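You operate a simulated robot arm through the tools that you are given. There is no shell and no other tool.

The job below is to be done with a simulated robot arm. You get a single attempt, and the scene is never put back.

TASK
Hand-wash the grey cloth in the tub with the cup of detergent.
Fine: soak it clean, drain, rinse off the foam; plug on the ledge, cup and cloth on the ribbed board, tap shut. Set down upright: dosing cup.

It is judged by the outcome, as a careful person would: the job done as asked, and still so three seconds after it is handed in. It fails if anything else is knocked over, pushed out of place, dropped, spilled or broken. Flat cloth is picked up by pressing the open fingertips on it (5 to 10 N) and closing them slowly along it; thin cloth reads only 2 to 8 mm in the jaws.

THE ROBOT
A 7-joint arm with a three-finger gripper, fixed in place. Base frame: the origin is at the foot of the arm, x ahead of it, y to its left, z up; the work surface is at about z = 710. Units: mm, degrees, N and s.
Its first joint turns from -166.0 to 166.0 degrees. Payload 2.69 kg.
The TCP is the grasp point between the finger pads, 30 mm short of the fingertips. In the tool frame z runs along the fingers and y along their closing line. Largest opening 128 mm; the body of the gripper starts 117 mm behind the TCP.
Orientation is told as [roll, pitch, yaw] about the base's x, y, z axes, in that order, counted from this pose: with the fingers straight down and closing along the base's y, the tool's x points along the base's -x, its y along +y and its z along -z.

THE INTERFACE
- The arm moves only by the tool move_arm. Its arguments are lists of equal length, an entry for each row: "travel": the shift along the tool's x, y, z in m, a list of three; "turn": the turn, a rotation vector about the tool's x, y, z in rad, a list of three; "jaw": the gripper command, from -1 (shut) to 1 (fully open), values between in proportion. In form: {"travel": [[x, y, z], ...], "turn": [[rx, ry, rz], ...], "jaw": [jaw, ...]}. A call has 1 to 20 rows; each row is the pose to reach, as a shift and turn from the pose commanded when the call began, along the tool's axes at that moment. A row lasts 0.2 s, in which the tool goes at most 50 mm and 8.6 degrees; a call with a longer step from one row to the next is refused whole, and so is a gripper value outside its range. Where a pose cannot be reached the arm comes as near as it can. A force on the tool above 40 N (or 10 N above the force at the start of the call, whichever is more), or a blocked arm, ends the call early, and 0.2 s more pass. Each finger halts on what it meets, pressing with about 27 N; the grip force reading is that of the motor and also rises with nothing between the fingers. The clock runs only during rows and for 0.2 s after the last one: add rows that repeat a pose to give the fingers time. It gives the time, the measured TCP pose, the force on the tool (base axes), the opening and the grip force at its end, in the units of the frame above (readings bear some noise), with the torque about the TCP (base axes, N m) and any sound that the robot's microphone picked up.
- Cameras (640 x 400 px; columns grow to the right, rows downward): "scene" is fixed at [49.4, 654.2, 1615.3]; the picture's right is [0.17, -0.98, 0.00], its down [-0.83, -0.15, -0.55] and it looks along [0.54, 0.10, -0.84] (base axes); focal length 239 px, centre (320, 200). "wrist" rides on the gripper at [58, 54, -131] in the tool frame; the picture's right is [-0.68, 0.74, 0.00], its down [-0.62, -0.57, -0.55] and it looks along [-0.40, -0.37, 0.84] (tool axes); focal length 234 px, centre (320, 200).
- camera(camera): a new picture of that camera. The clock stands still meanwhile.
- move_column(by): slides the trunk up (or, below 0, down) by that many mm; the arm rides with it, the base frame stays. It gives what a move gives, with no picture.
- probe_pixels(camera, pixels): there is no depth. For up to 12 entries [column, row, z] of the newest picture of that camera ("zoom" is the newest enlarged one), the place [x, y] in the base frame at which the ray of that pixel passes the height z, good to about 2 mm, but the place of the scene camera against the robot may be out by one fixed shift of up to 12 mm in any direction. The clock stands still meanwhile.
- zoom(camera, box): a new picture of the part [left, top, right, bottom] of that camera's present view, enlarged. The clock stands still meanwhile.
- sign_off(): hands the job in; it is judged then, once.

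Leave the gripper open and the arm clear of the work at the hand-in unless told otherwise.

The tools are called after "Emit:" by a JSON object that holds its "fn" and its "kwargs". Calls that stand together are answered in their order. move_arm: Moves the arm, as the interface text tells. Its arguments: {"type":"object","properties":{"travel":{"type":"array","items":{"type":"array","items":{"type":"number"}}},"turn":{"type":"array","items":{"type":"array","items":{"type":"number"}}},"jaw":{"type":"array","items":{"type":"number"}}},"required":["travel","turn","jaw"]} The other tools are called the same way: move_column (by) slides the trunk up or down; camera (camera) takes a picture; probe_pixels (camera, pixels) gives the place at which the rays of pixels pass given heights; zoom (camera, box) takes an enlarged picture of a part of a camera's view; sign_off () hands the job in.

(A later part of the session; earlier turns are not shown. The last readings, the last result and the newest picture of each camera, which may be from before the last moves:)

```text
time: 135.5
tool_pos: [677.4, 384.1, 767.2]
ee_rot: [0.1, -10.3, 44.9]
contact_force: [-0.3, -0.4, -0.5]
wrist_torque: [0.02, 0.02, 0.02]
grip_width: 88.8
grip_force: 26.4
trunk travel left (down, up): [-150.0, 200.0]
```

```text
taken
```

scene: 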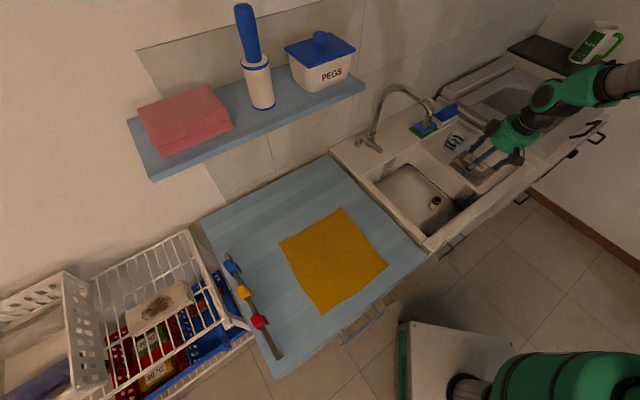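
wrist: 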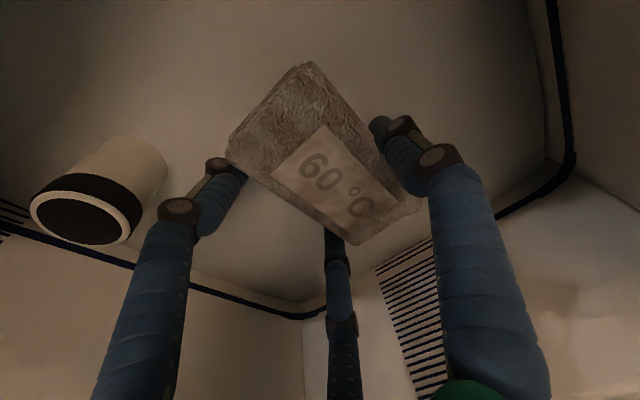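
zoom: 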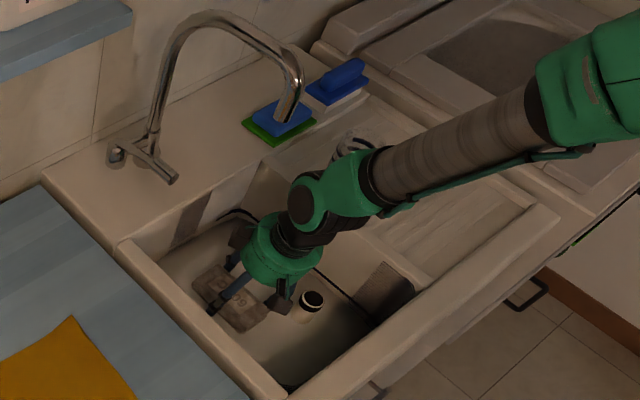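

Interesting: the cloth's look has changed – it's paler, as if veiled in foam. Zooming in to see whether it's foam on the cloth or just the water surface above it.

Emit:
{"fn": "zoom", "kwargs": {"camera": "wrist", "box": [200, 40, 440, 270]}}

Emit:
{"fn": "zoom", "kwargs": {"camera": "scene", "box": [390, 160, 460, 215]}}

```text
1.74 times, centred on (320, 155) of wrist
```

zoom: 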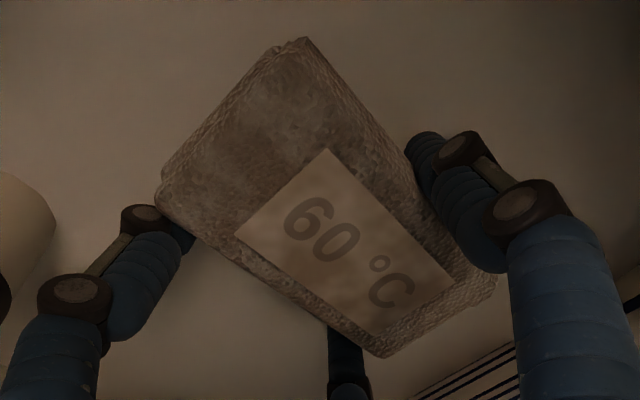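

```text
7.27 times, centred on (425, 188) of scene
```

zoom: 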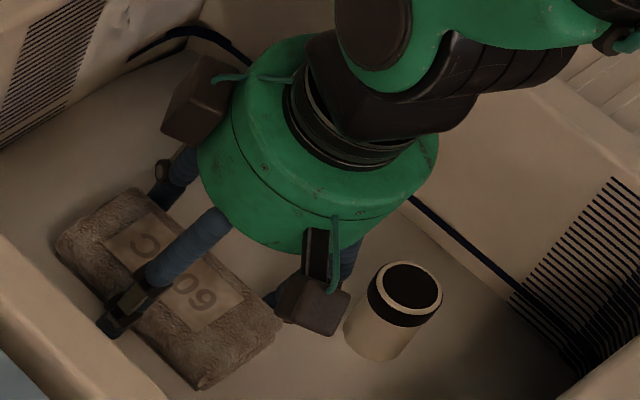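

The whole cloth – even the part above the surface, label included – has turned paler and foamy while the fingers have not: it is indeed the cloth to wash. I'll lower it the rest of the way to the tub floor.

Emit:
{"fn": "move_arm", "kwargs": {"travel": [[0.0007, 0, 0.004], [0.0014, 0, 0.008], [0.0021, 0, 0.012], [0.0027, 0, 0.015], [0.0027, 0, 0.015]], "turn": [[0, 0, 0], [0, 0, 0], [0, 0, 0], [0, 0, 0], [0, 0, 0]], "jaw": [0.2, 0.2, 0.2, 0.2, 0.2]}}

Emit:
{"fn": "zoom", "kwargs": {"camera": "scene", "box": [390, 160, 460, 215]}}

Emit:
{"fn": "zoom", "kwargs": {"camera": "wrist", "box": [200, 40, 440, 270]}}

```text
time: 136.7
tool_pos: [676.1, 383.7, 751.5]
ee_rot: [-0.1, -10.3, 45.0]
contact_force: [0.1, -1.8, 0.1]
wrist_torque: [-0.1, 0.11, 0.05]
grip_width: 88.8
grip_force: 26.8
trunk travel left (down, up): [-150.0, 200.0]
```

```text
7.27 times, centred on (425, 188) of scene
```

zoom: 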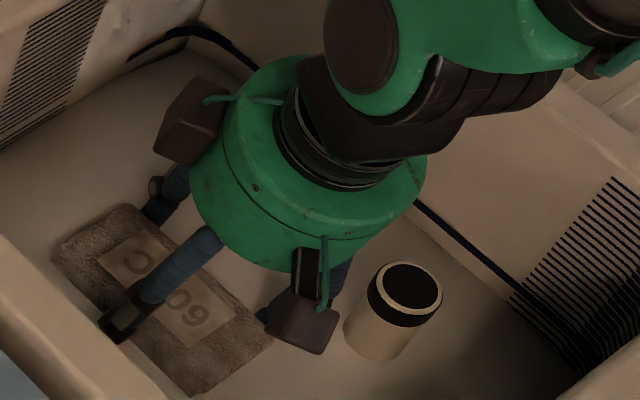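

```text
1.74 times, centred on (320, 155) of wrist
```

zoom: 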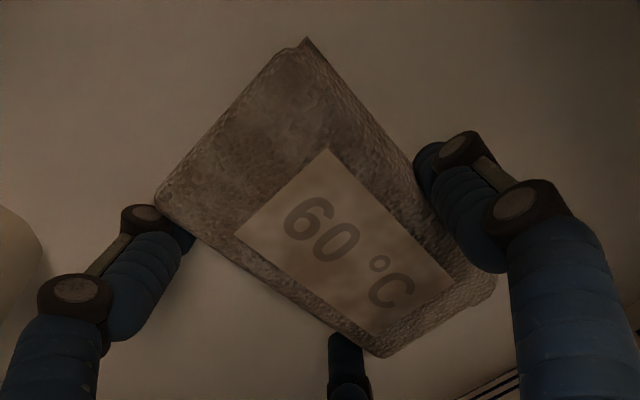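

Nearly on the floor now. Three more millimetres, then a soak pause while still holding it under.

Emit:
{"fn": "move_arm", "kwargs": {"travel": [[0.0003, 0, 0.0015], [0.0005, 0, 0.003], [0.0005, 0, 0.003], [0.0005, 0, 0.003]], "turn": [[0, 0, 0], [0, 0, 0], [0, 0, 0], [0, 0, 0]], "jaw": [0.2, 0.2, 0.2, 0.2]}}

```text
time: 137.7
tool_pos: [675.5, 383.5, 751.9]
ee_rot: [0.0, -10.4, 44.9]
contact_force: [-4.8, 0.2, 19.6]
wrist_torque: [0.14, 1.08, 0.05]
grip_width: 89.1
grip_force: 26.9
trunk travel left (down, up): [-150.0, 200.0]
```

Floor contact (20 N). I'll ease 1 mm and open slowly to release the cloth in the suds.

Emit:
{"fn": "move_arm", "kwargs": {"travel": [[-0.0002, 0, -0.0012], [-0.0002, 0, -0.0012], [-0.0002, 0, -0.0012], [-0.0002, 0, -0.0012], [-0.0002, 0, -0.0012], [-0.0002, 0, -0.0012]], "turn": [[0, 0, 0], [0, 0, 0], [0, 0, 0], [0, 0, 0], [0, 0, 0], [0, 0, 0]], "jaw": [0.25, 0.34, 0.42, 0.5, 0.56, 0.58]}}

Emit:
{"fn": "zoom", "kwargs": {"camera": "wrist", "box": [200, 40, 440, 270]}}

Emit:
{"fn": "zoom", "kwargs": {"camera": "scene", "box": [390, 160, 460, 215]}}

```text
time: 139.1
tool_pos: [677.2, 382.4, 750.5]
ee_rot: [0.0, -10.3, 44.9]
contact_force: [-0.1, 0.4, 0.4]
wrist_torque: [0.0, -0.02, -0.02]
grip_width: 101.0
grip_force: 0.1
trunk travel left (down, up): [-150.0, 200.0]
```

```text
1.74 times, centred on (320, 155) of wrist
```

zoom: 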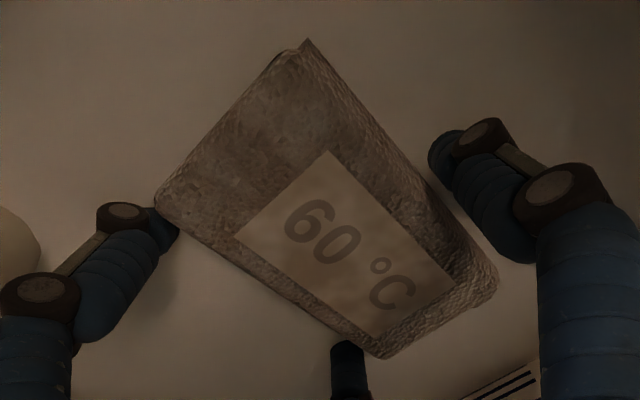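

```text
7.27 times, centred on (425, 188) of scene
```

zoom: 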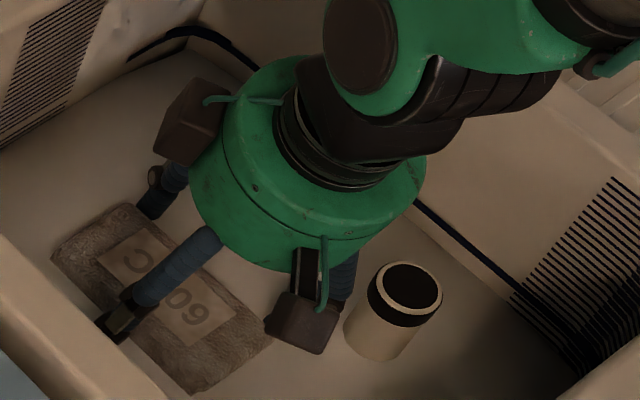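

Released. I'll go straight up the same way I came (vertical, then back from the spout), leaving the cloth to soak.

Emit:
{"fn": "move_arm", "kwargs": {"travel": [[-0.0034, 0, -0.0187], [-0.0068, 0, -0.0374], [-0.0102, 0, -0.0561], [-0.0135, 0, -0.0748], [-0.0169, 0, -0.0935], [-0.0203, 0, -0.1122], [-0.0049, -0.0036, -0.1176], [0.0104, -0.0071, -0.1231], [0.0257, -0.0107, -0.1286], [0.0257, -0.0107, -0.1286]], "turn": [[0, 0, 0], [0, 0, 0], [0, 0, 0], [0, 0, 0], [0, 0, 0], [0, 0, 0], [0, 0, 0], [0, 0, 0], [0, 0, 0], [0, 0, 0]], "jaw": [0.58, 0.58, 0.58, 0.58, 0.58, 0.58, 0.58, 0.58, 0.58, 0.58]}}

Emit:
{"fn": "camera", "kwargs": {"camera": "wrist"}}

Emit:
{"fn": "zoom", "kwargs": {"camera": "scene", "box": [380, 150, 480, 230]}}

```text
time: 141.3
tool_pos: [649.5, 340.0, 874.4]
ee_rot: [0.1, -10.3, 44.9]
contact_force: [1.8, -1.1, 0.4]
wrist_torque: [0.01, -0.02, -0.01]
grip_width: 101.0
grip_force: 0.1
trunk travel left (down, up): [-150.0, 200.0]
```

```text
taken
```

wrist: 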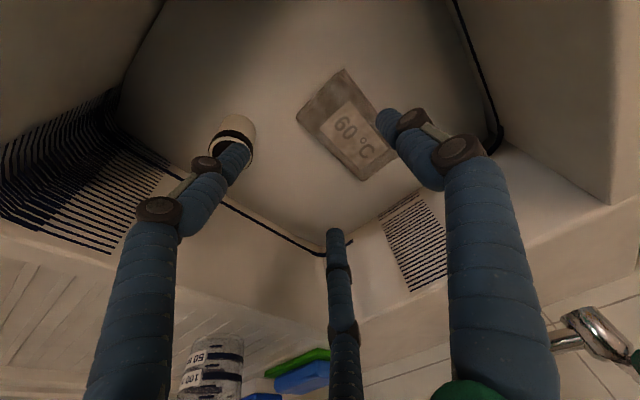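

```text
5.00 times, centred on (430, 190) of scene
```

zoom: 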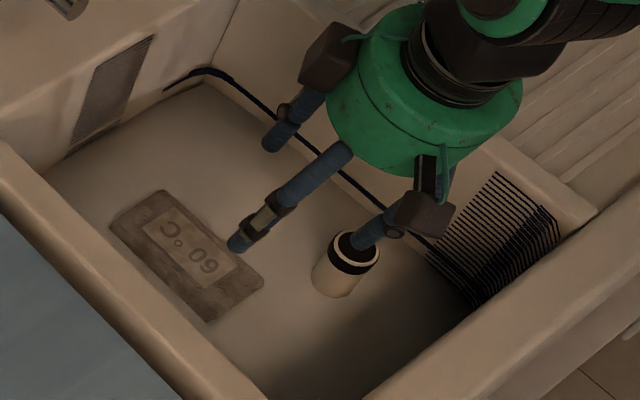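

The cloth lies under the suds, right below the spout. While it soaks I'll rise clear, level the hand, and look at the tap lever to plan how to work it.

Emit:
{"fn": "move_arm", "kwargs": {"travel": [[-0.0068, 0, -0.0374], [-0.0135, 0, -0.0748], [0.002, 0.005, -0.116], [0.0153, 0.013, -0.157], [0.0288, 0.0212, -0.1983], [0.0288, 0.0212, -0.1983]], "turn": [[0, 0, 0], [0, 0, 0], [0, 0.06, 0], [0, 0.12, 0], [0, 0.178, 0], [0, 0.178, 0]], "jaw": [0.58, 0.58, 0, -0.5, -1, -1]}}

Emit:
{"fn": "camera", "kwargs": {"camera": "wrist"}}

Emit:
{"fn": "zoom", "kwargs": {"camera": "scene", "box": [350, 100, 450, 180]}}

```text
time: 142.7
tool_pos: [592.4, 310.7, 1063.0]
ee_rot: [0.0, -0.1, 44.9]
contact_force: [-0.8, 0.6, -0.1]
wrist_torque: [0.0, -0.06, 0.01]
grip_width: 2.3
grip_force: 27.1
trunk travel left (down, up): [-150.0, 200.0]
```

```text
taken
```

wrist: 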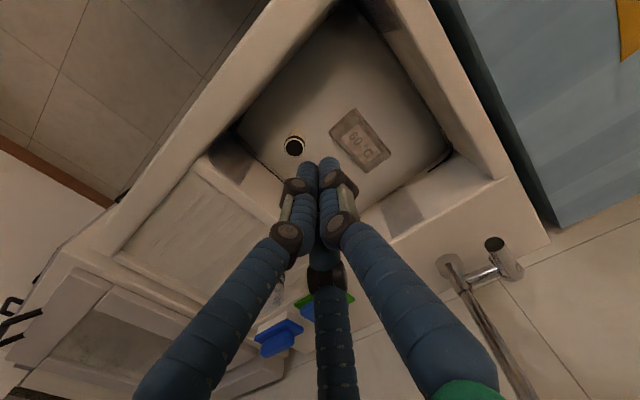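

```text
5.00 times, centred on (400, 140) of scene
```

zoom: 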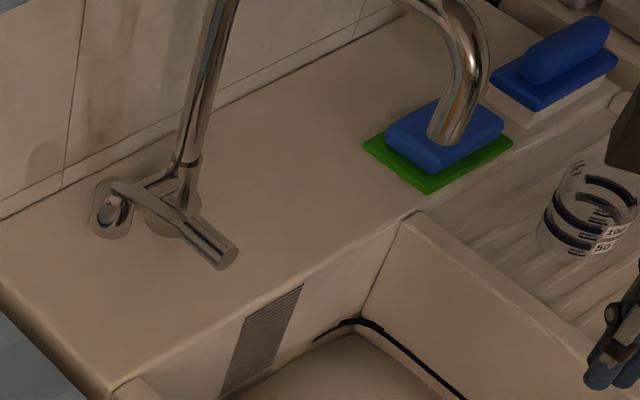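

For the tap: the lever is a stub on a horizontal axis along the wall, pointing out toward the tub, its tip near (729, 553, 955). I'll pitch the hand nearly horizontal, facing the wall (azimuth 45°), well in front, to see the lever from the front.

Emit:
{"fn": "move_arm", "kwargs": {"travel": [[0, 0, 0], [0, 0, 0], [0, 0, 0], [0, 0, 0], [0, 0, 0], [0, 0, 0], [0, 0, 0], [0, 0, 0], [0, 0, 0]], "turn": [[0, -0.145, 0], [0, -0.29, 0], [0, -0.435, 0], [0, -0.58, 0], [0, -0.725, 0], [0, -0.87, 0], [0, -1.015, 0], [0, -1.16, 0], [0, -1.16, 0]], "jaw": [-1, -1, -1, -1, -1, -1, -1, -1, -1]}}

Emit:
{"fn": "camera", "kwargs": {"camera": "wrist"}}

Emit:
{"fn": "camera", "kwargs": {"camera": "scene"}}

```text
time: 144.7
tool_pos: [592.0, 311.4, 1062.0]
ee_rot: [0.1, -66.6, 44.8]
contact_force: [0.5, -0.1, -1.3]
wrist_torque: [0.05, 0.0, 0.07]
grip_width: 2.4
grip_force: 27.3
trunk travel left (down, up): [-150.0, 200.0]
```

```text
taken
```

wrist: 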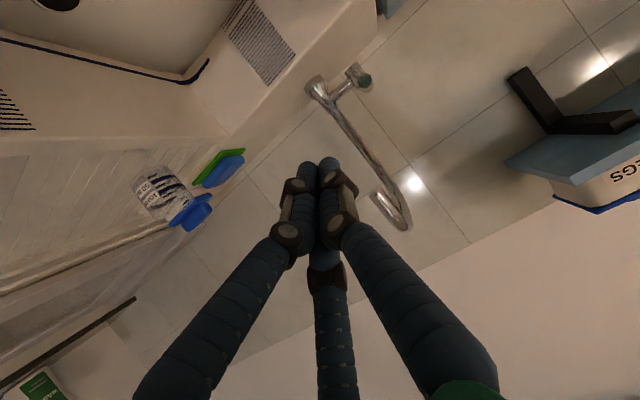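

```text
taken
```

scene: 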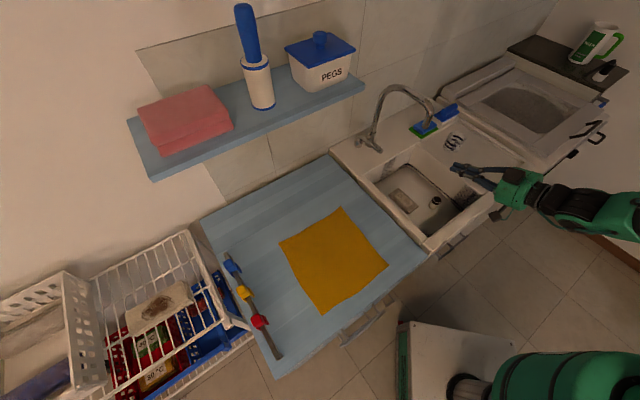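

A very good view of the tap: base at (318,90), lever end at (362,80), spout end at (380,195). Zooming in for detail.

Emit:
{"fn": "zoom", "kwargs": {"camera": "wrist", "box": [290, 50, 420, 150]}}

Emit:
{"fn": "zoom", "kwargs": {"camera": "scene", "box": [345, 115, 405, 165]}}

Emit:
{"fn": "zoom", "kwargs": {"camera": "scene", "box": [370, 150, 470, 240]}}

```text
4.00 times, centred on (355, 100) of wrist
```

zoom: 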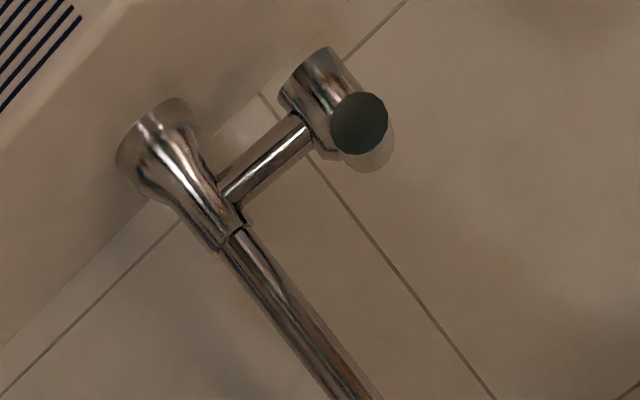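

```text
8.00 times, centred on (375, 140) of scene
```

zoom: 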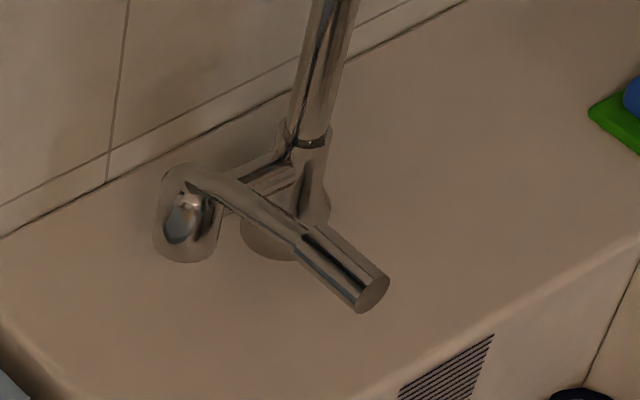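

```text
4.44 times, centred on (420, 195) of scene
```

zoom: 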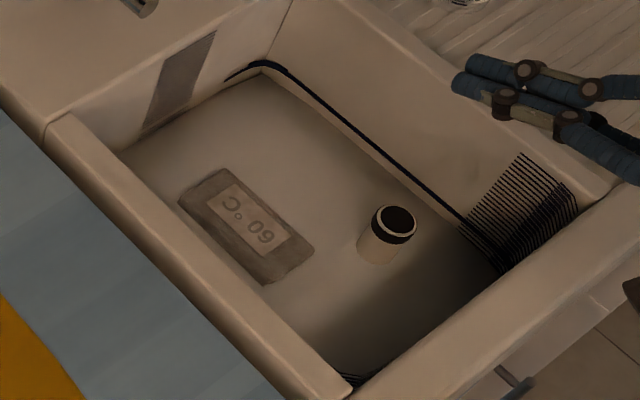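

Now I know the lever: it rises about 25° from its pivot near (785, 612, 925) out to its end at (711, 535, 975), which matches the scene view. Next is the plug; meanwhile the cloth keeps soaking. I'll bring the hand back to pointing down.

Emit:
{"fn": "move_arm", "kwargs": {"travel": [[0, 0, 0], [0, 0, 0], [0, 0, 0], [0, 0, 0], [0, 0, 0], [0, 0, 0], [0, 0, 0], [0, 0, 0], [0, 0, 0], [0, 0, 0], [0, 0, 0], [0, 0, 0], [0, 0, 0], [0, 0, 0], [0, 0, 0], [0, 0, 0], [0, 0, 0], [0, 0, 0], [0, 0, 0], [0, 0, 0]], "turn": [[0, 0.145, 0], [0, 0.29, 0], [0, 0.435, 0], [0, 0.58, 0], [0, 0.725, 0], [0, 0.87, 0], [0, 1.015, 0], [0, 1.161, 0], [0, 1.161, 0], [0, 1.161, 0], [0, 1.161, 0], [0, 1.161, 0], [0, 1.161, 0], [0, 1.161, 0], [0, 1.161, 0], [0, 1.161, 0], [0, 1.161, 0], [0, 1.161, 0], [0, 1.161, 0], [0, 1.161, 0]], "jaw": [-1, -1, -1, -1, -0.5, 0, 0.06, 0.06, 0.06, 0.06, 0.06, 0.06, 0.06, 0.06, 0.06, 0.06, 0.06, 0.06, 0.06, 0.06]}}

Emit:
{"fn": "camera", "kwargs": {"camera": "wrist"}}

Emit:
{"fn": "zoom", "kwargs": {"camera": "wrist", "box": [230, 80, 430, 220]}}

```text
time: 148.9
tool_pos: [590.3, 311.0, 1063.1]
ee_rot: [0.0, 0.0, 44.9]
contact_force: [-0.8, -0.1, 0.0]
wrist_torque: [0.02, 0.03, 0.0]
grip_width: 67.8
grip_force: 0.0
trunk travel left (down, up): [-150.0, 200.0]
```

```text
taken
```

wrist: 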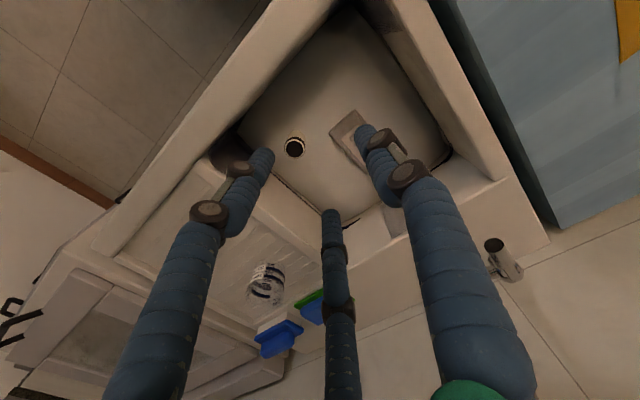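

```text
2.86 times, centred on (330, 150) of wrist
```

zoom: 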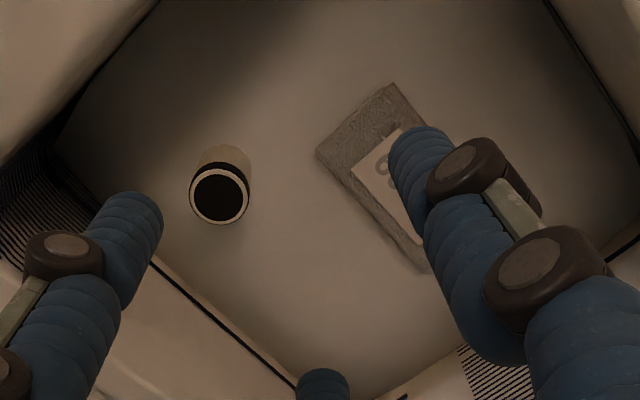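

Plug ring centre is at zoom (219,195). Probing its position at z≈797.

Emit:
{"fn": "probe_pixels", "kwargs": {"camera": "zoom", "pixels": [[219, 195, 797], [219, 195, 805], [221, 160, 750], [330, 150, 745], [395, 90, 745], [425, 265, 745]]}}

```text
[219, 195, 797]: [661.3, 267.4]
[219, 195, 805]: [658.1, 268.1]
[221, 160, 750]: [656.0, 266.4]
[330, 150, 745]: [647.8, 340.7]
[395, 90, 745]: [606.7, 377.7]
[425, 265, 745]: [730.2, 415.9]
```

Plug at about (660, 268, 798). I'll give the cloth more soaking time before draining and compare its look.

Emit:
{"fn": "move_arm", "kwargs": {"travel": [[0, 0, 0], [0, 0, 0], [0, 0, 0], [0, 0, 0], [0, 0, 0], [0, 0, 0], [0, 0, 0], [0, 0, 0], [0, 0, 0], [0, 0, 0], [0, 0, 0], [0, 0, 0], [0, 0, 0], [0, 0, 0], [0, 0, 0], [0, 0, 0], [0, 0, 0], [0, 0, 0], [0, 0, 0], [0, 0, 0]], "turn": [[0, 0, 0], [0, 0, 0], [0, 0, 0], [0, 0, 0], [0, 0, 0], [0, 0, 0], [0, 0, 0], [0, 0, 0], [0, 0, 0], [0, 0, 0], [0, 0, 0], [0, 0, 0], [0, 0, 0], [0, 0, 0], [0, 0, 0], [0, 0, 0], [0, 0, 0], [0, 0, 0], [0, 0, 0], [0, 0, 0]], "jaw": [0.06, 0.06, 0.06, 0.06, 0.06, 0.06, 0.06, 0.06, 0.06, 0.06, 0.06, 0.06, 0.06, 0.06, 0.06, 0.06, 0.06, 0.06, 0.06, 0.06]}}

Emit:
{"fn": "move_arm", "kwargs": {"travel": [[0, 0, 0], [0, 0, 0], [0, 0, 0], [0, 0, 0], [0, 0, 0], [0, 0, 0], [0, 0, 0], [0, 0, 0], [0, 0, 0], [0, 0, 0], [0, 0, 0], [0, 0, 0], [0, 0, 0], [0, 0, 0], [0, 0, 0], [0, 0, 0], [0, 0, 0], [0, 0, 0], [0, 0, 0], [0, 0, 0]], "turn": [[0, 0, 0], [0, 0, 0], [0, 0, 0], [0, 0, 0], [0, 0, 0], [0, 0, 0], [0, 0, 0], [0, 0, 0], [0, 0, 0], [0, 0, 0], [0, 0, 0], [0, 0, 0], [0, 0, 0], [0, 0, 0], [0, 0, 0], [0, 0, 0], [0, 0, 0], [0, 0, 0], [0, 0, 0], [0, 0, 0]], "jaw": [0.06, 0.06, 0.06, 0.06, 0.06, 0.06, 0.06, 0.06, 0.06, 0.06, 0.06, 0.06, 0.06, 0.06, 0.06, 0.06, 0.06, 0.06, 0.06, 0.06]}}

Emit:
{"fn": "move_arm", "kwargs": {"travel": [[0, 0, 0], [0, 0, 0], [0, 0, 0], [0, 0, 0], [0, 0, 0], [0, 0, 0], [0, 0, 0], [0, 0, 0], [0, 0, 0], [0, 0, 0], [0, 0, 0], [0, 0, 0], [0, 0, 0], [0, 0, 0], [0, 0, 0], [0, 0, 0], [0, 0, 0], [0, 0, 0], [0, 0, 0], [0, 0, 0]], "turn": [[0, 0, 0], [0, 0, 0], [0, 0, 0], [0, 0, 0], [0, 0, 0], [0, 0, 0], [0, 0, 0], [0, 0, 0], [0, 0, 0], [0, 0, 0], [0, 0, 0], [0, 0, 0], [0, 0, 0], [0, 0, 0], [0, 0, 0], [0, 0, 0], [0, 0, 0], [0, 0, 0], [0, 0, 0], [0, 0, 0]], "jaw": [0.06, 0.06, 0.06, 0.06, 0.06, 0.06, 0.06, 0.06, 0.06, 0.06, 0.06, 0.06, 0.06, 0.06, 0.06, 0.06, 0.06, 0.06, 0.06, 0.06]}}

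Emit:
{"fn": "zoom", "kwargs": {"camera": "wrist", "box": [230, 80, 430, 220]}}

Emit:
{"fn": "zoom", "kwargs": {"camera": "scene", "box": [370, 150, 470, 240]}}

```text
time: 153.1
tool_pos: [591.2, 311.1, 1062.3]
ee_rot: [-0.1, 0.0, 44.9]
contact_force: [0.3, -0.3, -0.1]
wrist_torque: [0.04, -0.01, 0.02]
grip_width: 67.8
grip_force: 0.1
trunk travel left (down, up): [-150.0, 200.0]
```

```text
time: 157.3
tool_pos: [590.6, 312.2, 1064.4]
ee_rot: [-0.1, -0.1, 44.9]
contact_force: [0.1, -0.6, 0.4]
wrist_torque: [-0.01, -0.02, -0.06]
grip_width: 67.9
grip_force: 0.1
trunk travel left (down, up): [-150.0, 200.0]
```

```text
time: 161.5
tool_pos: [590.0, 310.6, 1062.0]
ee_rot: [0.0, 0.0, 44.9]
contact_force: [-1.0, -0.1, -1.2]
wrist_torque: [0.02, 0.0, 0.01]
grip_width: 67.9
grip_force: 0.1
trunk travel left (down, up): [-150.0, 200.0]
```

```text
2.86 times, centred on (330, 150) of wrist
```

zoom: 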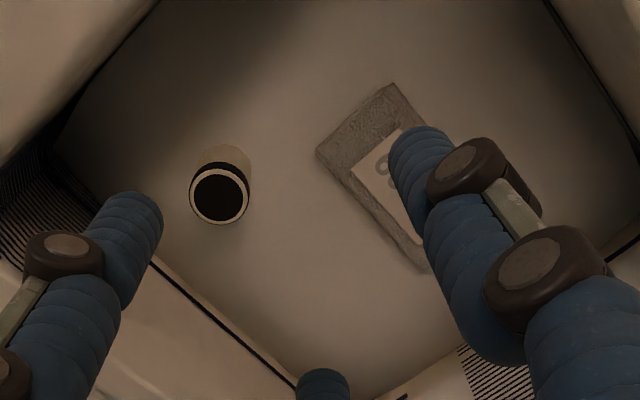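

```text
4.44 times, centred on (420, 195) of scene
```

zoom: 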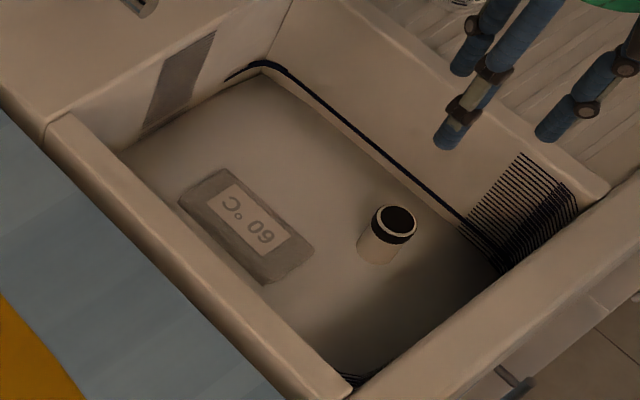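

The cloth is visibly changing from brown toward clean grey. I'll keep soaking and compare again.

Emit:
{"fn": "move_arm", "kwargs": {"travel": [[0, 0, 0], [0, 0, 0], [0, 0, 0], [0, 0, 0], [0, 0, 0], [0, 0, 0], [0, 0, 0], [0, 0, 0], [0, 0, 0], [0, 0, 0], [0, 0, 0], [0, 0, 0], [0, 0, 0], [0, 0, 0], [0, 0, 0], [0, 0, 0], [0, 0, 0], [0, 0, 0], [0, 0, 0], [0, 0, 0]], "turn": [[0, 0, 0], [0, 0, 0], [0, 0, 0], [0, 0, 0], [0, 0, 0], [0, 0, 0], [0, 0, 0], [0, 0, 0], [0, 0, 0], [0, 0, 0], [0, 0, 0], [0, 0, 0], [0, 0, 0], [0, 0, 0], [0, 0, 0], [0, 0, 0], [0, 0, 0], [0, 0, 0], [0, 0, 0], [0, 0, 0]], "jaw": [0.06, 0.06, 0.06, 0.06, 0.06, 0.06, 0.06, 0.06, 0.06, 0.06, 0.06, 0.06, 0.06, 0.06, 0.06, 0.06, 0.06, 0.06, 0.06, 0.06]}}

Emit:
{"fn": "move_arm", "kwargs": {"travel": [[0, 0, 0], [0, 0, 0], [0, 0, 0], [0, 0, 0], [0, 0, 0], [0, 0, 0], [0, 0, 0], [0, 0, 0], [0, 0, 0], [0, 0, 0], [0, 0, 0], [0, 0, 0], [0, 0, 0], [0, 0, 0], [0, 0, 0], [0, 0, 0], [0, 0, 0], [0, 0, 0], [0, 0, 0], [0, 0, 0]], "turn": [[0, 0, 0], [0, 0, 0], [0, 0, 0], [0, 0, 0], [0, 0, 0], [0, 0, 0], [0, 0, 0], [0, 0, 0], [0, 0, 0], [0, 0, 0], [0, 0, 0], [0, 0, 0], [0, 0, 0], [0, 0, 0], [0, 0, 0], [0, 0, 0], [0, 0, 0], [0, 0, 0], [0, 0, 0], [0, 0, 0]], "jaw": [0.06, 0.06, 0.06, 0.06, 0.06, 0.06, 0.06, 0.06, 0.06, 0.06, 0.06, 0.06, 0.06, 0.06, 0.06, 0.06, 0.06, 0.06, 0.06, 0.06]}}

Emit:
{"fn": "move_arm", "kwargs": {"travel": [[0, 0, 0], [0, 0, 0], [0, 0, 0], [0, 0, 0], [0, 0, 0], [0, 0, 0], [0, 0, 0], [0, 0, 0], [0, 0, 0], [0, 0, 0], [0, 0, 0], [0, 0, 0], [0, 0, 0], [0, 0, 0], [0, 0, 0], [0, 0, 0], [0, 0, 0], [0, 0, 0], [0, 0, 0], [0, 0, 0]], "turn": [[0, 0, 0], [0, 0, 0], [0, 0, 0], [0, 0, 0], [0, 0, 0], [0, 0, 0], [0, 0, 0], [0, 0, 0], [0, 0, 0], [0, 0, 0], [0, 0, 0], [0, 0, 0], [0, 0, 0], [0, 0, 0], [0, 0, 0], [0, 0, 0], [0, 0, 0], [0, 0, 0], [0, 0, 0], [0, 0, 0]], "jaw": [0.06, 0.06, 0.06, 0.06, 0.06, 0.06, 0.06, 0.06, 0.06, 0.06, 0.06, 0.06, 0.06, 0.06, 0.06, 0.06, 0.06, 0.06, 0.06, 0.06]}}

Emit:
{"fn": "zoom", "kwargs": {"camera": "scene", "box": [370, 150, 470, 240]}}

Emit:
{"fn": "zoom", "kwargs": {"camera": "wrist", "box": [230, 80, 430, 220]}}

```text
time: 165.7
tool_pos: [590.3, 309.8, 1063.3]
ee_rot: [-0.1, 0.0, 44.9]
contact_force: [-0.6, 0.1, -0.2]
wrist_torque: [-0.02, 0.02, 0.01]
grip_width: 67.8
grip_force: 0.0
trunk travel left (down, up): [-150.0, 200.0]
```

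```text
time: 169.9
tool_pos: [590.1, 310.0, 1062.9]
ee_rot: [0.0, 0.0, 44.9]
contact_force: [0.3, 0.6, 0.0]
wrist_torque: [0.01, -0.03, -0.03]
grip_width: 67.8
grip_force: 0.1
trunk travel left (down, up): [-150.0, 200.0]
```

```text
time: 174.1
tool_pos: [589.8, 310.3, 1063.0]
ee_rot: [0.0, -0.2, 44.9]
contact_force: [0.2, -0.1, 0.2]
wrist_torque: [0.02, 0.03, 0.01]
grip_width: 67.8
grip_force: 0.1
trunk travel left (down, up): [-150.0, 200.0]
```

```text
4.44 times, centred on (420, 195) of scene
```

zoom: 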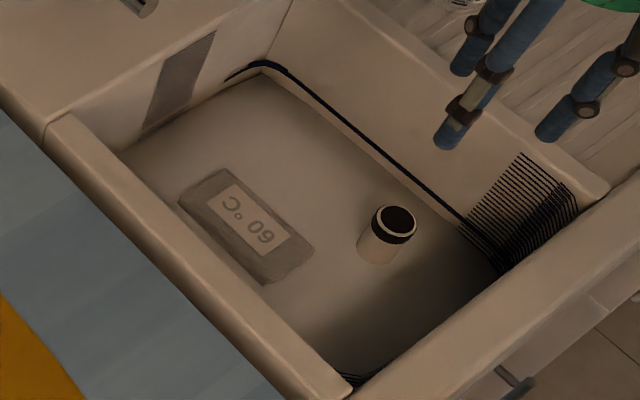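

```text
2.86 times, centred on (330, 150) of wrist
```

zoom: 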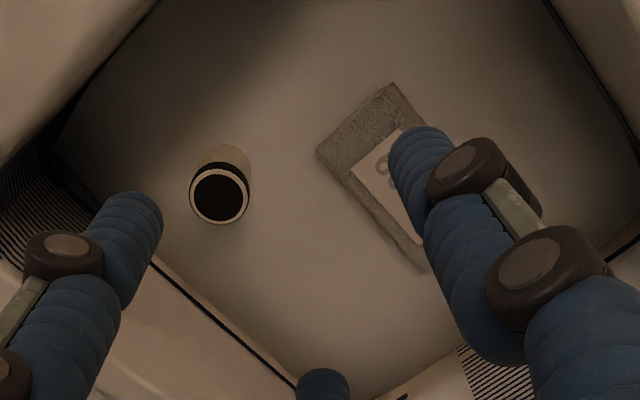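

No further change between t=161 and t=174, so the cloth has soaked clean. Now the plug: moving above it at (660, 268) and down to z≈870.

Emit:
{"fn": "move_arm", "kwargs": {"travel": [[-0.0099, -0.0397, 0], [-0.0197, -0.0793, 0], [-0.0197, -0.0793, 0.045], [-0.0197, -0.0793, 0.09], [-0.0197, -0.0793, 0.135], [-0.0197, -0.0793, 0.175], [-0.0197, -0.0793, 0.193], [-0.0197, -0.0793, 0.193]], "turn": [[0, 0, 0], [0, 0, 0], [0, 0, 0], [0, 0, 0], [0, 0, 0], [0, 0, 0], [0, 0, 0], [0, 0, 0]], "jaw": [0.06, 0.06, 0.06, 0.06, 0.06, 0.06, 0.06, 0.06]}}

Emit:
{"fn": "camera", "kwargs": {"camera": "wrist"}}

Emit:
{"fn": "zoom", "kwargs": {"camera": "wrist", "box": [200, 60, 440, 260]}}

Emit:
{"fn": "zoom", "kwargs": {"camera": "scene", "box": [400, 130, 490, 220]}}

```text
time: 175.9
tool_pos: [663.0, 269.5, 871.8]
ee_rot: [0.0, -0.1, 44.9]
contact_force: [0.0, 0.6, 0.2]
wrist_torque: [-0.01, 0.05, 0.01]
grip_width: 68.0
grip_force: 0.1
trunk travel left (down, up): [-150.0, 200.0]
```

```text
taken
```

wrist: 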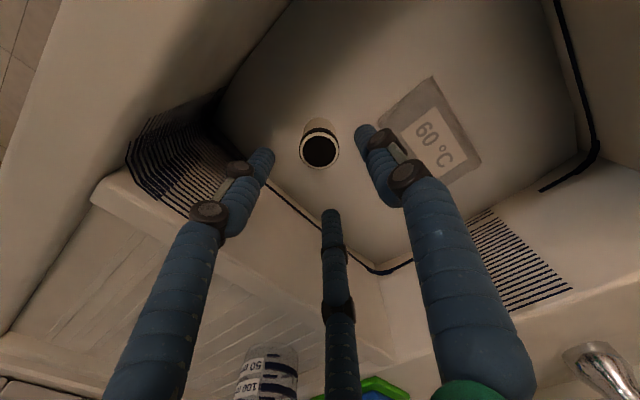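

```text
2.00 times, centred on (320, 160) of wrist
```

zoom: 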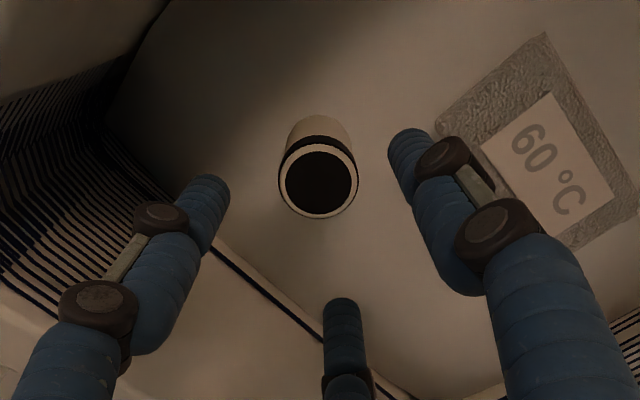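

```text
4.44 times, centred on (445, 175) of scene
```

zoom: 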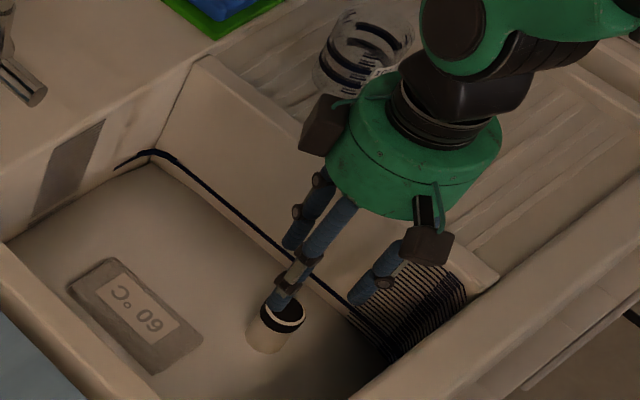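

The plug is exactly on the hand's axis. Opening slightly to 74 mm and descending around it.

Emit:
{"fn": "move_arm", "kwargs": {"travel": [[0, 0, 0.015], [0, 0, 0.03], [0, 0, 0.045], [0, 0, 0.06], [0, 0, 0.073], [0, 0, 0.073]], "turn": [[0, 0, 0], [0, 0, 0], [0, 0, 0], [0, 0, 0], [0, 0, 0], [0, 0, 0]], "jaw": [0.16, 0.16, 0.16, 0.16, 0.16, 0.16]}}

Emit:
{"fn": "zoom", "kwargs": {"camera": "wrist", "box": [200, 60, 440, 260]}}

```text
time: 177.3
tool_pos: [660.2, 268.2, 795.7]
ee_rot: [0.1, 0.0, 44.9]
contact_force: [0.2, 0.4, 0.2]
wrist_torque: [-0.02, 0.01, 0.02]
grip_width: 74.5
grip_force: 0.0
trunk travel left (down, up): [-150.0, 200.0]
```

```text
2.00 times, centred on (320, 160) of wrist
```

zoom: 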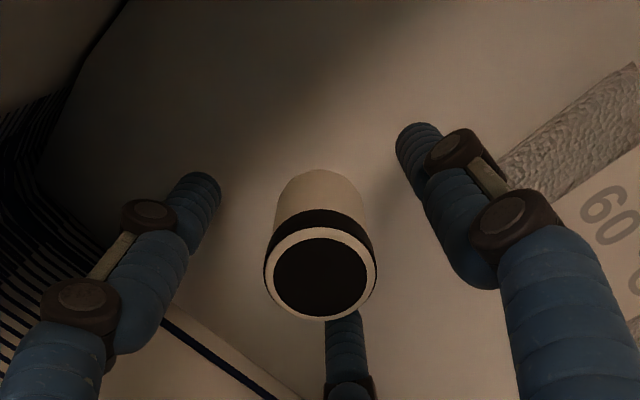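

Fingers surround the plug with no contact. Closing on it gradually.

Emit:
{"fn": "move_arm", "kwargs": {"travel": [[0, 0, 0], [0, 0, 0], [0, 0, 0], [0, 0, 0], [0, 0, 0], [0, 0, 0], [0, 0, 0], [0, 0, 0]], "turn": [[0, 0, 0], [0, 0, 0], [0, 0, 0], [0, 0, 0], [0, 0, 0], [0, 0, 0], [0, 0, 0], [0, 0, 0]], "jaw": [0.0, -0.12, -0.22, -0.32, -0.42, -0.5, -0.55, -0.55]}}

Emit:
{"fn": "zoom", "kwargs": {"camera": "wrist", "box": [200, 60, 440, 260]}}

```text
time: 179.1
tool_pos: [660.8, 269.1, 796.1]
ee_rot: [0.1, -0.1, 44.9]
contact_force: [0.5, -0.1, 0.0]
wrist_torque: [0.0, -0.06, 0.02]
grip_width: 35.6
grip_force: 5.1
trunk travel left (down, up): [-150.0, 200.0]
```

```text
2.00 times, centred on (320, 160) of wrist
```

zoom: 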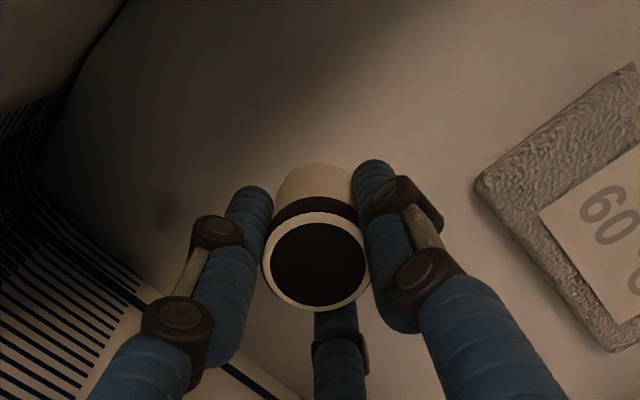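

Holding the plug at 35.6 mm. Tightening and lifting gently, 20 mm first.

Emit:
{"fn": "move_arm", "kwargs": {"travel": [[0, 0, 0], [0, 0, 0], [0, 0, -0.005], [0, 0, -0.01], [0, 0, -0.015], [0, 0, -0.02], [0, 0, -0.02]], "turn": [[0, 0, 0], [0, 0, 0], [0, 0, 0], [0, 0, 0], [0, 0, 0], [0, 0, 0], [0, 0, 0]], "jaw": [-0.7, -0.7, -0.7, -0.7, -0.7, -0.7, -0.7]}}

Emit:
{"fn": "zoom", "kwargs": {"camera": "wrist", "box": [200, 60, 440, 260]}}

Emit:
{"fn": "zoom", "kwargs": {"camera": "scene", "box": [380, 140, 480, 230]}}

```text
time: 180.7
tool_pos: [659.4, 269.5, 817.5]
ee_rot: [0.1, 0.0, 45.0]
contact_force: [-0.3, 0.0, -1.3]
wrist_torque: [0.0, -0.02, 0.01]
grip_width: 34.5
grip_force: 27.2
trunk travel left (down, up): [-150.0, 200.0]
```

```text
2.00 times, centred on (320, 160) of wrist
```

zoom: 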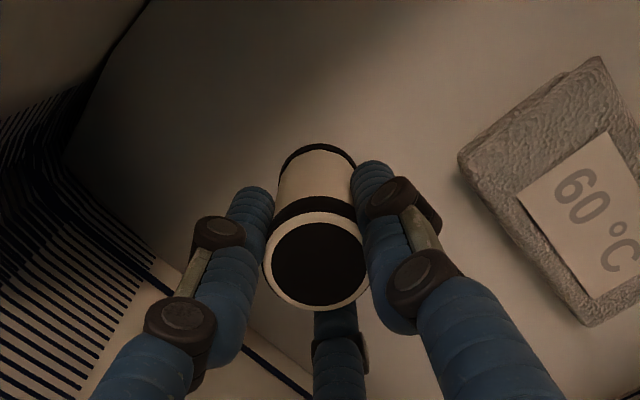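

```text
4.44 times, centred on (430, 185) of scene
```

zoom: 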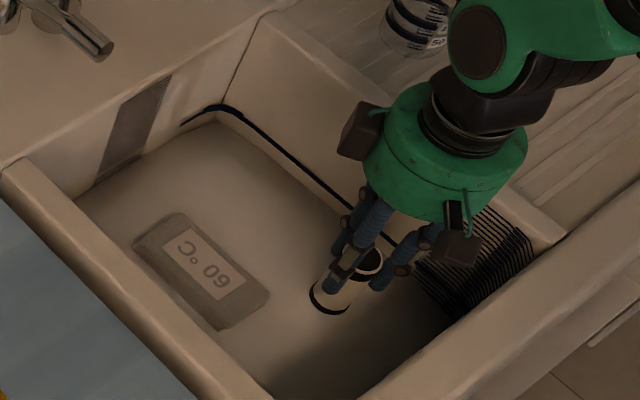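

The plug is out (black ring at its foot visible) and the tub starts draining. I'll lift it high and carry it round to the ledge at about (890, 420), well away from the spout.

Emit:
{"fn": "move_arm", "kwargs": {"travel": [[0, 0, -0.04], [0, 0, -0.08], [0, 0, -0.12], [0, 0, -0.16], [0, 0, -0.203], [-0.0355, -0.0258, -0.203], [-0.0709, -0.0516, -0.203], [-0.1064, -0.0774, -0.203], [-0.1472, -0.0722, -0.203], [-0.188, -0.067, -0.203], [-0.2287, -0.0618, -0.203], [-0.2694, -0.0566, -0.203], [-0.2694, -0.0566, -0.203]], "turn": [[0, 0, 0], [0, 0, 0], [0, 0, 0], [0, 0, 0], [0, 0, 0], [0, 0, 0], [0, 0, 0], [0, 0, 0], [0, 0, 0], [0, 0, 0], [0, 0, 0], [0, 0, 0], [0, 0, 0]], "jaw": [-0.7, -0.7, -0.7, -0.7, -0.7, -0.7, -0.7, -0.7, -0.7, -0.7, -0.7, -0.7, -0.7]}}

Emit:
{"fn": "camera", "kwargs": {"camera": "scene"}}

Emit:
{"fn": "zoom", "kwargs": {"camera": "scene", "box": [370, 80, 510, 230]}}

Emit:
{"fn": "camera", "kwargs": {"camera": "wrist"}}

```text
time: 183.5
tool_pos: [893.1, 420.9, 1018.3]
ee_rot: [0.0, 0.0, 44.9]
contact_force: [0.2, 0.4, -1.3]
wrist_torque: [-0.04, 0.0, -0.02]
grip_width: 34.8
grip_force: 27.1
trunk travel left (down, up): [-150.0, 200.0]
```

```text
taken
```

scene: 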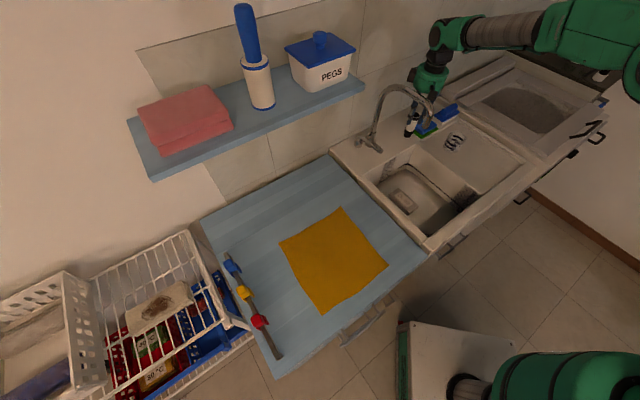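

```text
2.67 times, centred on (440, 155) of scene
```

zoom: 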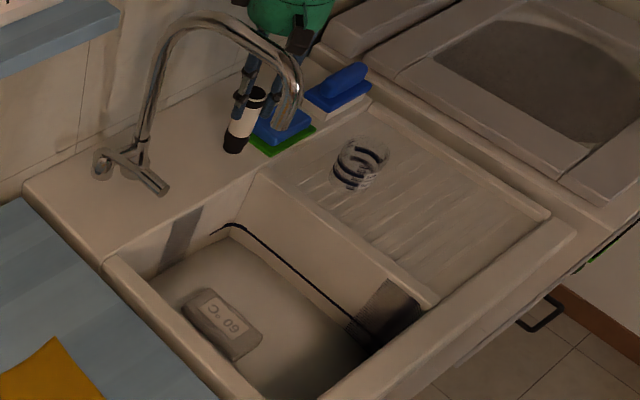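

```text
taken
```

wrist: 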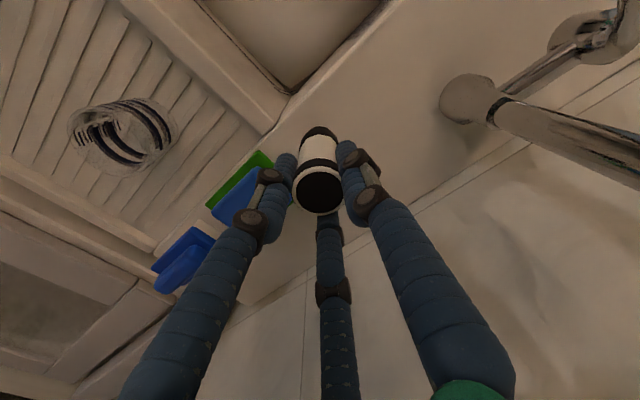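

The tub is draining, and the plug hangs over the ledge. I'll check how far the sponge is from the landing spot.

Emit:
{"fn": "probe_pixels", "kwargs": {"camera": "wrist", "pixels": [[262, 150, 885], [273, 163, 885], [207, 206, 885], [275, 118, 880], [320, 135, 885], [470, 100, 900], [290, 92, 880]]}}

Emit:
{"fn": "zoom", "kwargs": {"camera": "wrist", "box": [190, 80, 430, 270]}}

```text
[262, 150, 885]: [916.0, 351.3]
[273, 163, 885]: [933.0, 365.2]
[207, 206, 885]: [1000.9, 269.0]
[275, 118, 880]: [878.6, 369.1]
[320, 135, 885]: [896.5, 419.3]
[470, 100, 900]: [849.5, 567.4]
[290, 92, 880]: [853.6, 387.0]
```

```text
2.11 times, centred on (310, 175) of wrist
```

zoom: 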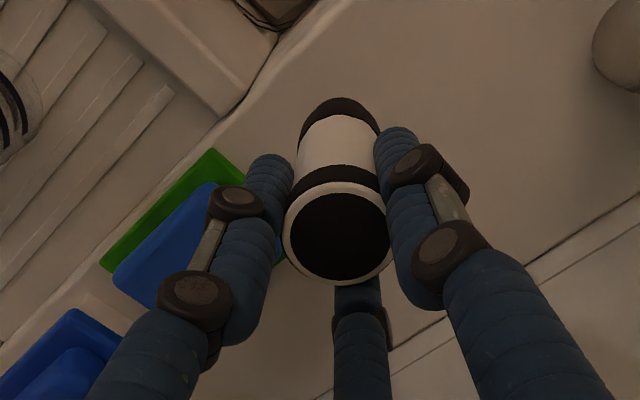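

The sponge's edge is 65 mm away – enough. Lowering the plug onto the ledge, slowly near the end.

Emit:
{"fn": "move_arm", "kwargs": {"travel": [[0, 0, 0.015], [0, 0, 0.03], [0, 0, 0.045], [0, 0, 0.055], [0, 0, 0.06], [0, 0, 0.06]], "turn": [[0, 0, 0], [0, 0, 0], [0, 0, 0], [0, 0, 0], [0, 0, 0], [0, 0, 0]], "jaw": [-0.7, -0.7, -0.7, -0.7, -0.7, -0.7]}}

Emit:
{"fn": "zoom", "kwargs": {"camera": "scene", "box": [385, 95, 455, 155]}}

```text
time: 184.9
tool_pos: [890.7, 418.2, 959.7]
ee_rot: [0.0, 0.0, 44.8]
contact_force: [6.6, 0.1, 13.1]
wrist_torque: [-0.05, -0.34, -0.03]
grip_width: 35.1
grip_force: 26.8
trunk travel left (down, up): [-150.0, 200.0]
```

```text
6.67 times, centred on (420, 125) of scene
```

zoom: 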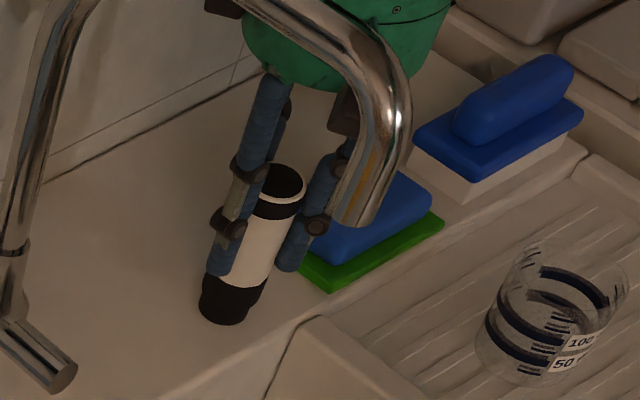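

Contact at 960 (13 N): the plug stands on the ledge. Easing 1 mm and opening gently.

Emit:
{"fn": "move_arm", "kwargs": {"travel": [[0, 0, -0.0008], [0, 0, -0.0008], [0, 0, -0.0008], [0, 0, -0.0008], [0, 0, -0.0008], [0, 0, -0.0008], [0, 0, -0.0008], [0, 0, -0.0008]], "turn": [[0, 0, 0], [0, 0, 0], [0, 0, 0], [0, 0, 0], [0, 0, 0], [0, 0, 0], [0, 0, 0], [0, 0, 0]], "jaw": [-0.6, -0.5, -0.45, -0.4, -0.3, -0.15, 0.0, 0.1]}}

Emit:
{"fn": "zoom", "kwargs": {"camera": "scene", "box": [385, 95, 455, 155]}}

Emit:
{"fn": "zoom", "kwargs": {"camera": "wrist", "box": [190, 80, 430, 270]}}

```text
time: 186.7
tool_pos: [891.1, 418.2, 960.4]
ee_rot: [0.0, 0.0, 45.0]
contact_force: [-0.5, 0.4, 0.1]
wrist_torque: [0.01, -0.03, 0.0]
grip_width: 70.3
grip_force: 0.1
trunk travel left (down, up): [-150.0, 200.0]
```

```text
6.67 times, centred on (420, 125) of scene
```

zoom: 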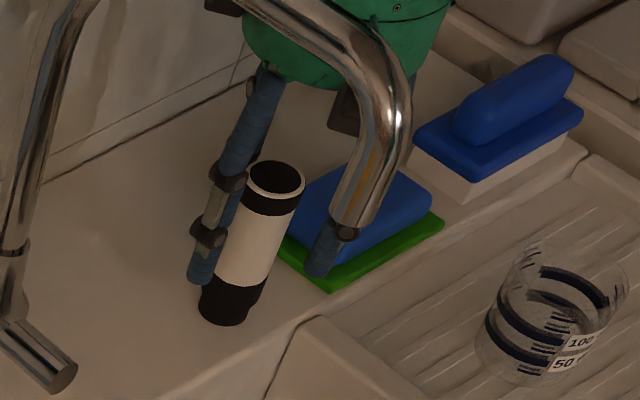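

```text
2.11 times, centred on (310, 175) of wrist
```

zoom: 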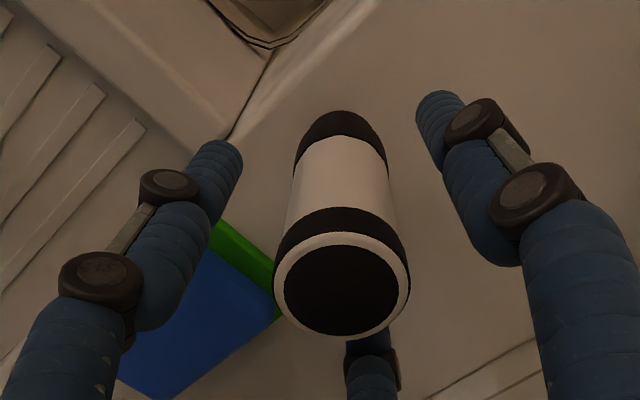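

The plug stands upright on the ledge. Rising straight up and backing off toward the front.

Emit:
{"fn": "move_arm", "kwargs": {"travel": [[0, 0, -0.03], [0, 0, -0.06], [0, 0, -0.09], [0.03, 0.01, -0.11], [0.07, 0.02, -0.12], [0.11, 0.02, -0.12], [0.15, 0.02, -0.12], [0.18, 0.03, -0.12], [0.18, 0.03, -0.12]], "turn": [[0, 0, 0], [0, 0, 0], [0, 0, 0], [0, 0, 0], [0, 0, 0], [0, 0, 0], [0, 0, 0], [0, 0, 0], [0, 0, 0]], "jaw": [0.1, 0.1, 0.1, 0.1, 0.1, 0.1, 0.1, 0.1, 0.1]}}

Emit:
{"fn": "camera", "kwargs": {"camera": "scene"}}

Emit:
{"fn": "zoom", "kwargs": {"camera": "scene", "box": [370, 110, 490, 240]}}

```text
time: 188.7
tool_pos: [741.0, 312.0, 1081.3]
ee_rot: [0.0, 0.0, 44.9]
contact_force: [-0.6, -0.7, -0.3]
wrist_torque: [0.0, -0.03, 0.02]
grip_width: 70.4
grip_force: 0.1
trunk travel left (down, up): [-150.0, 200.0]
```

```text
taken
```

scene: 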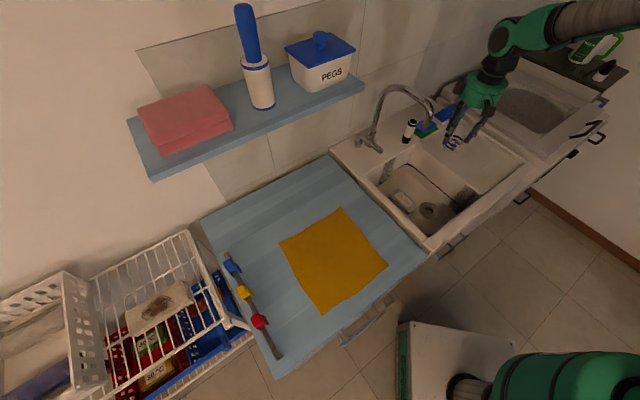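

```text
3.08 times, centred on (430, 175) of scene
```

zoom: 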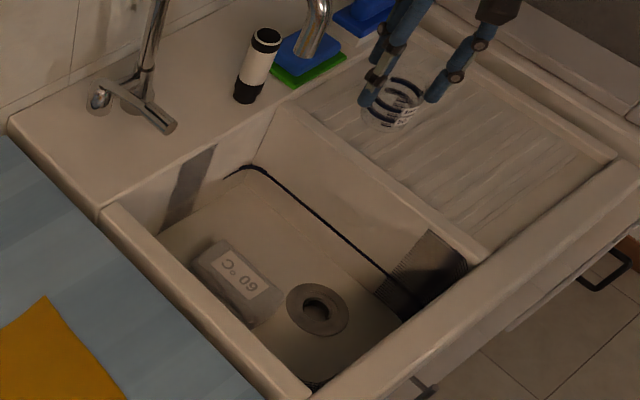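

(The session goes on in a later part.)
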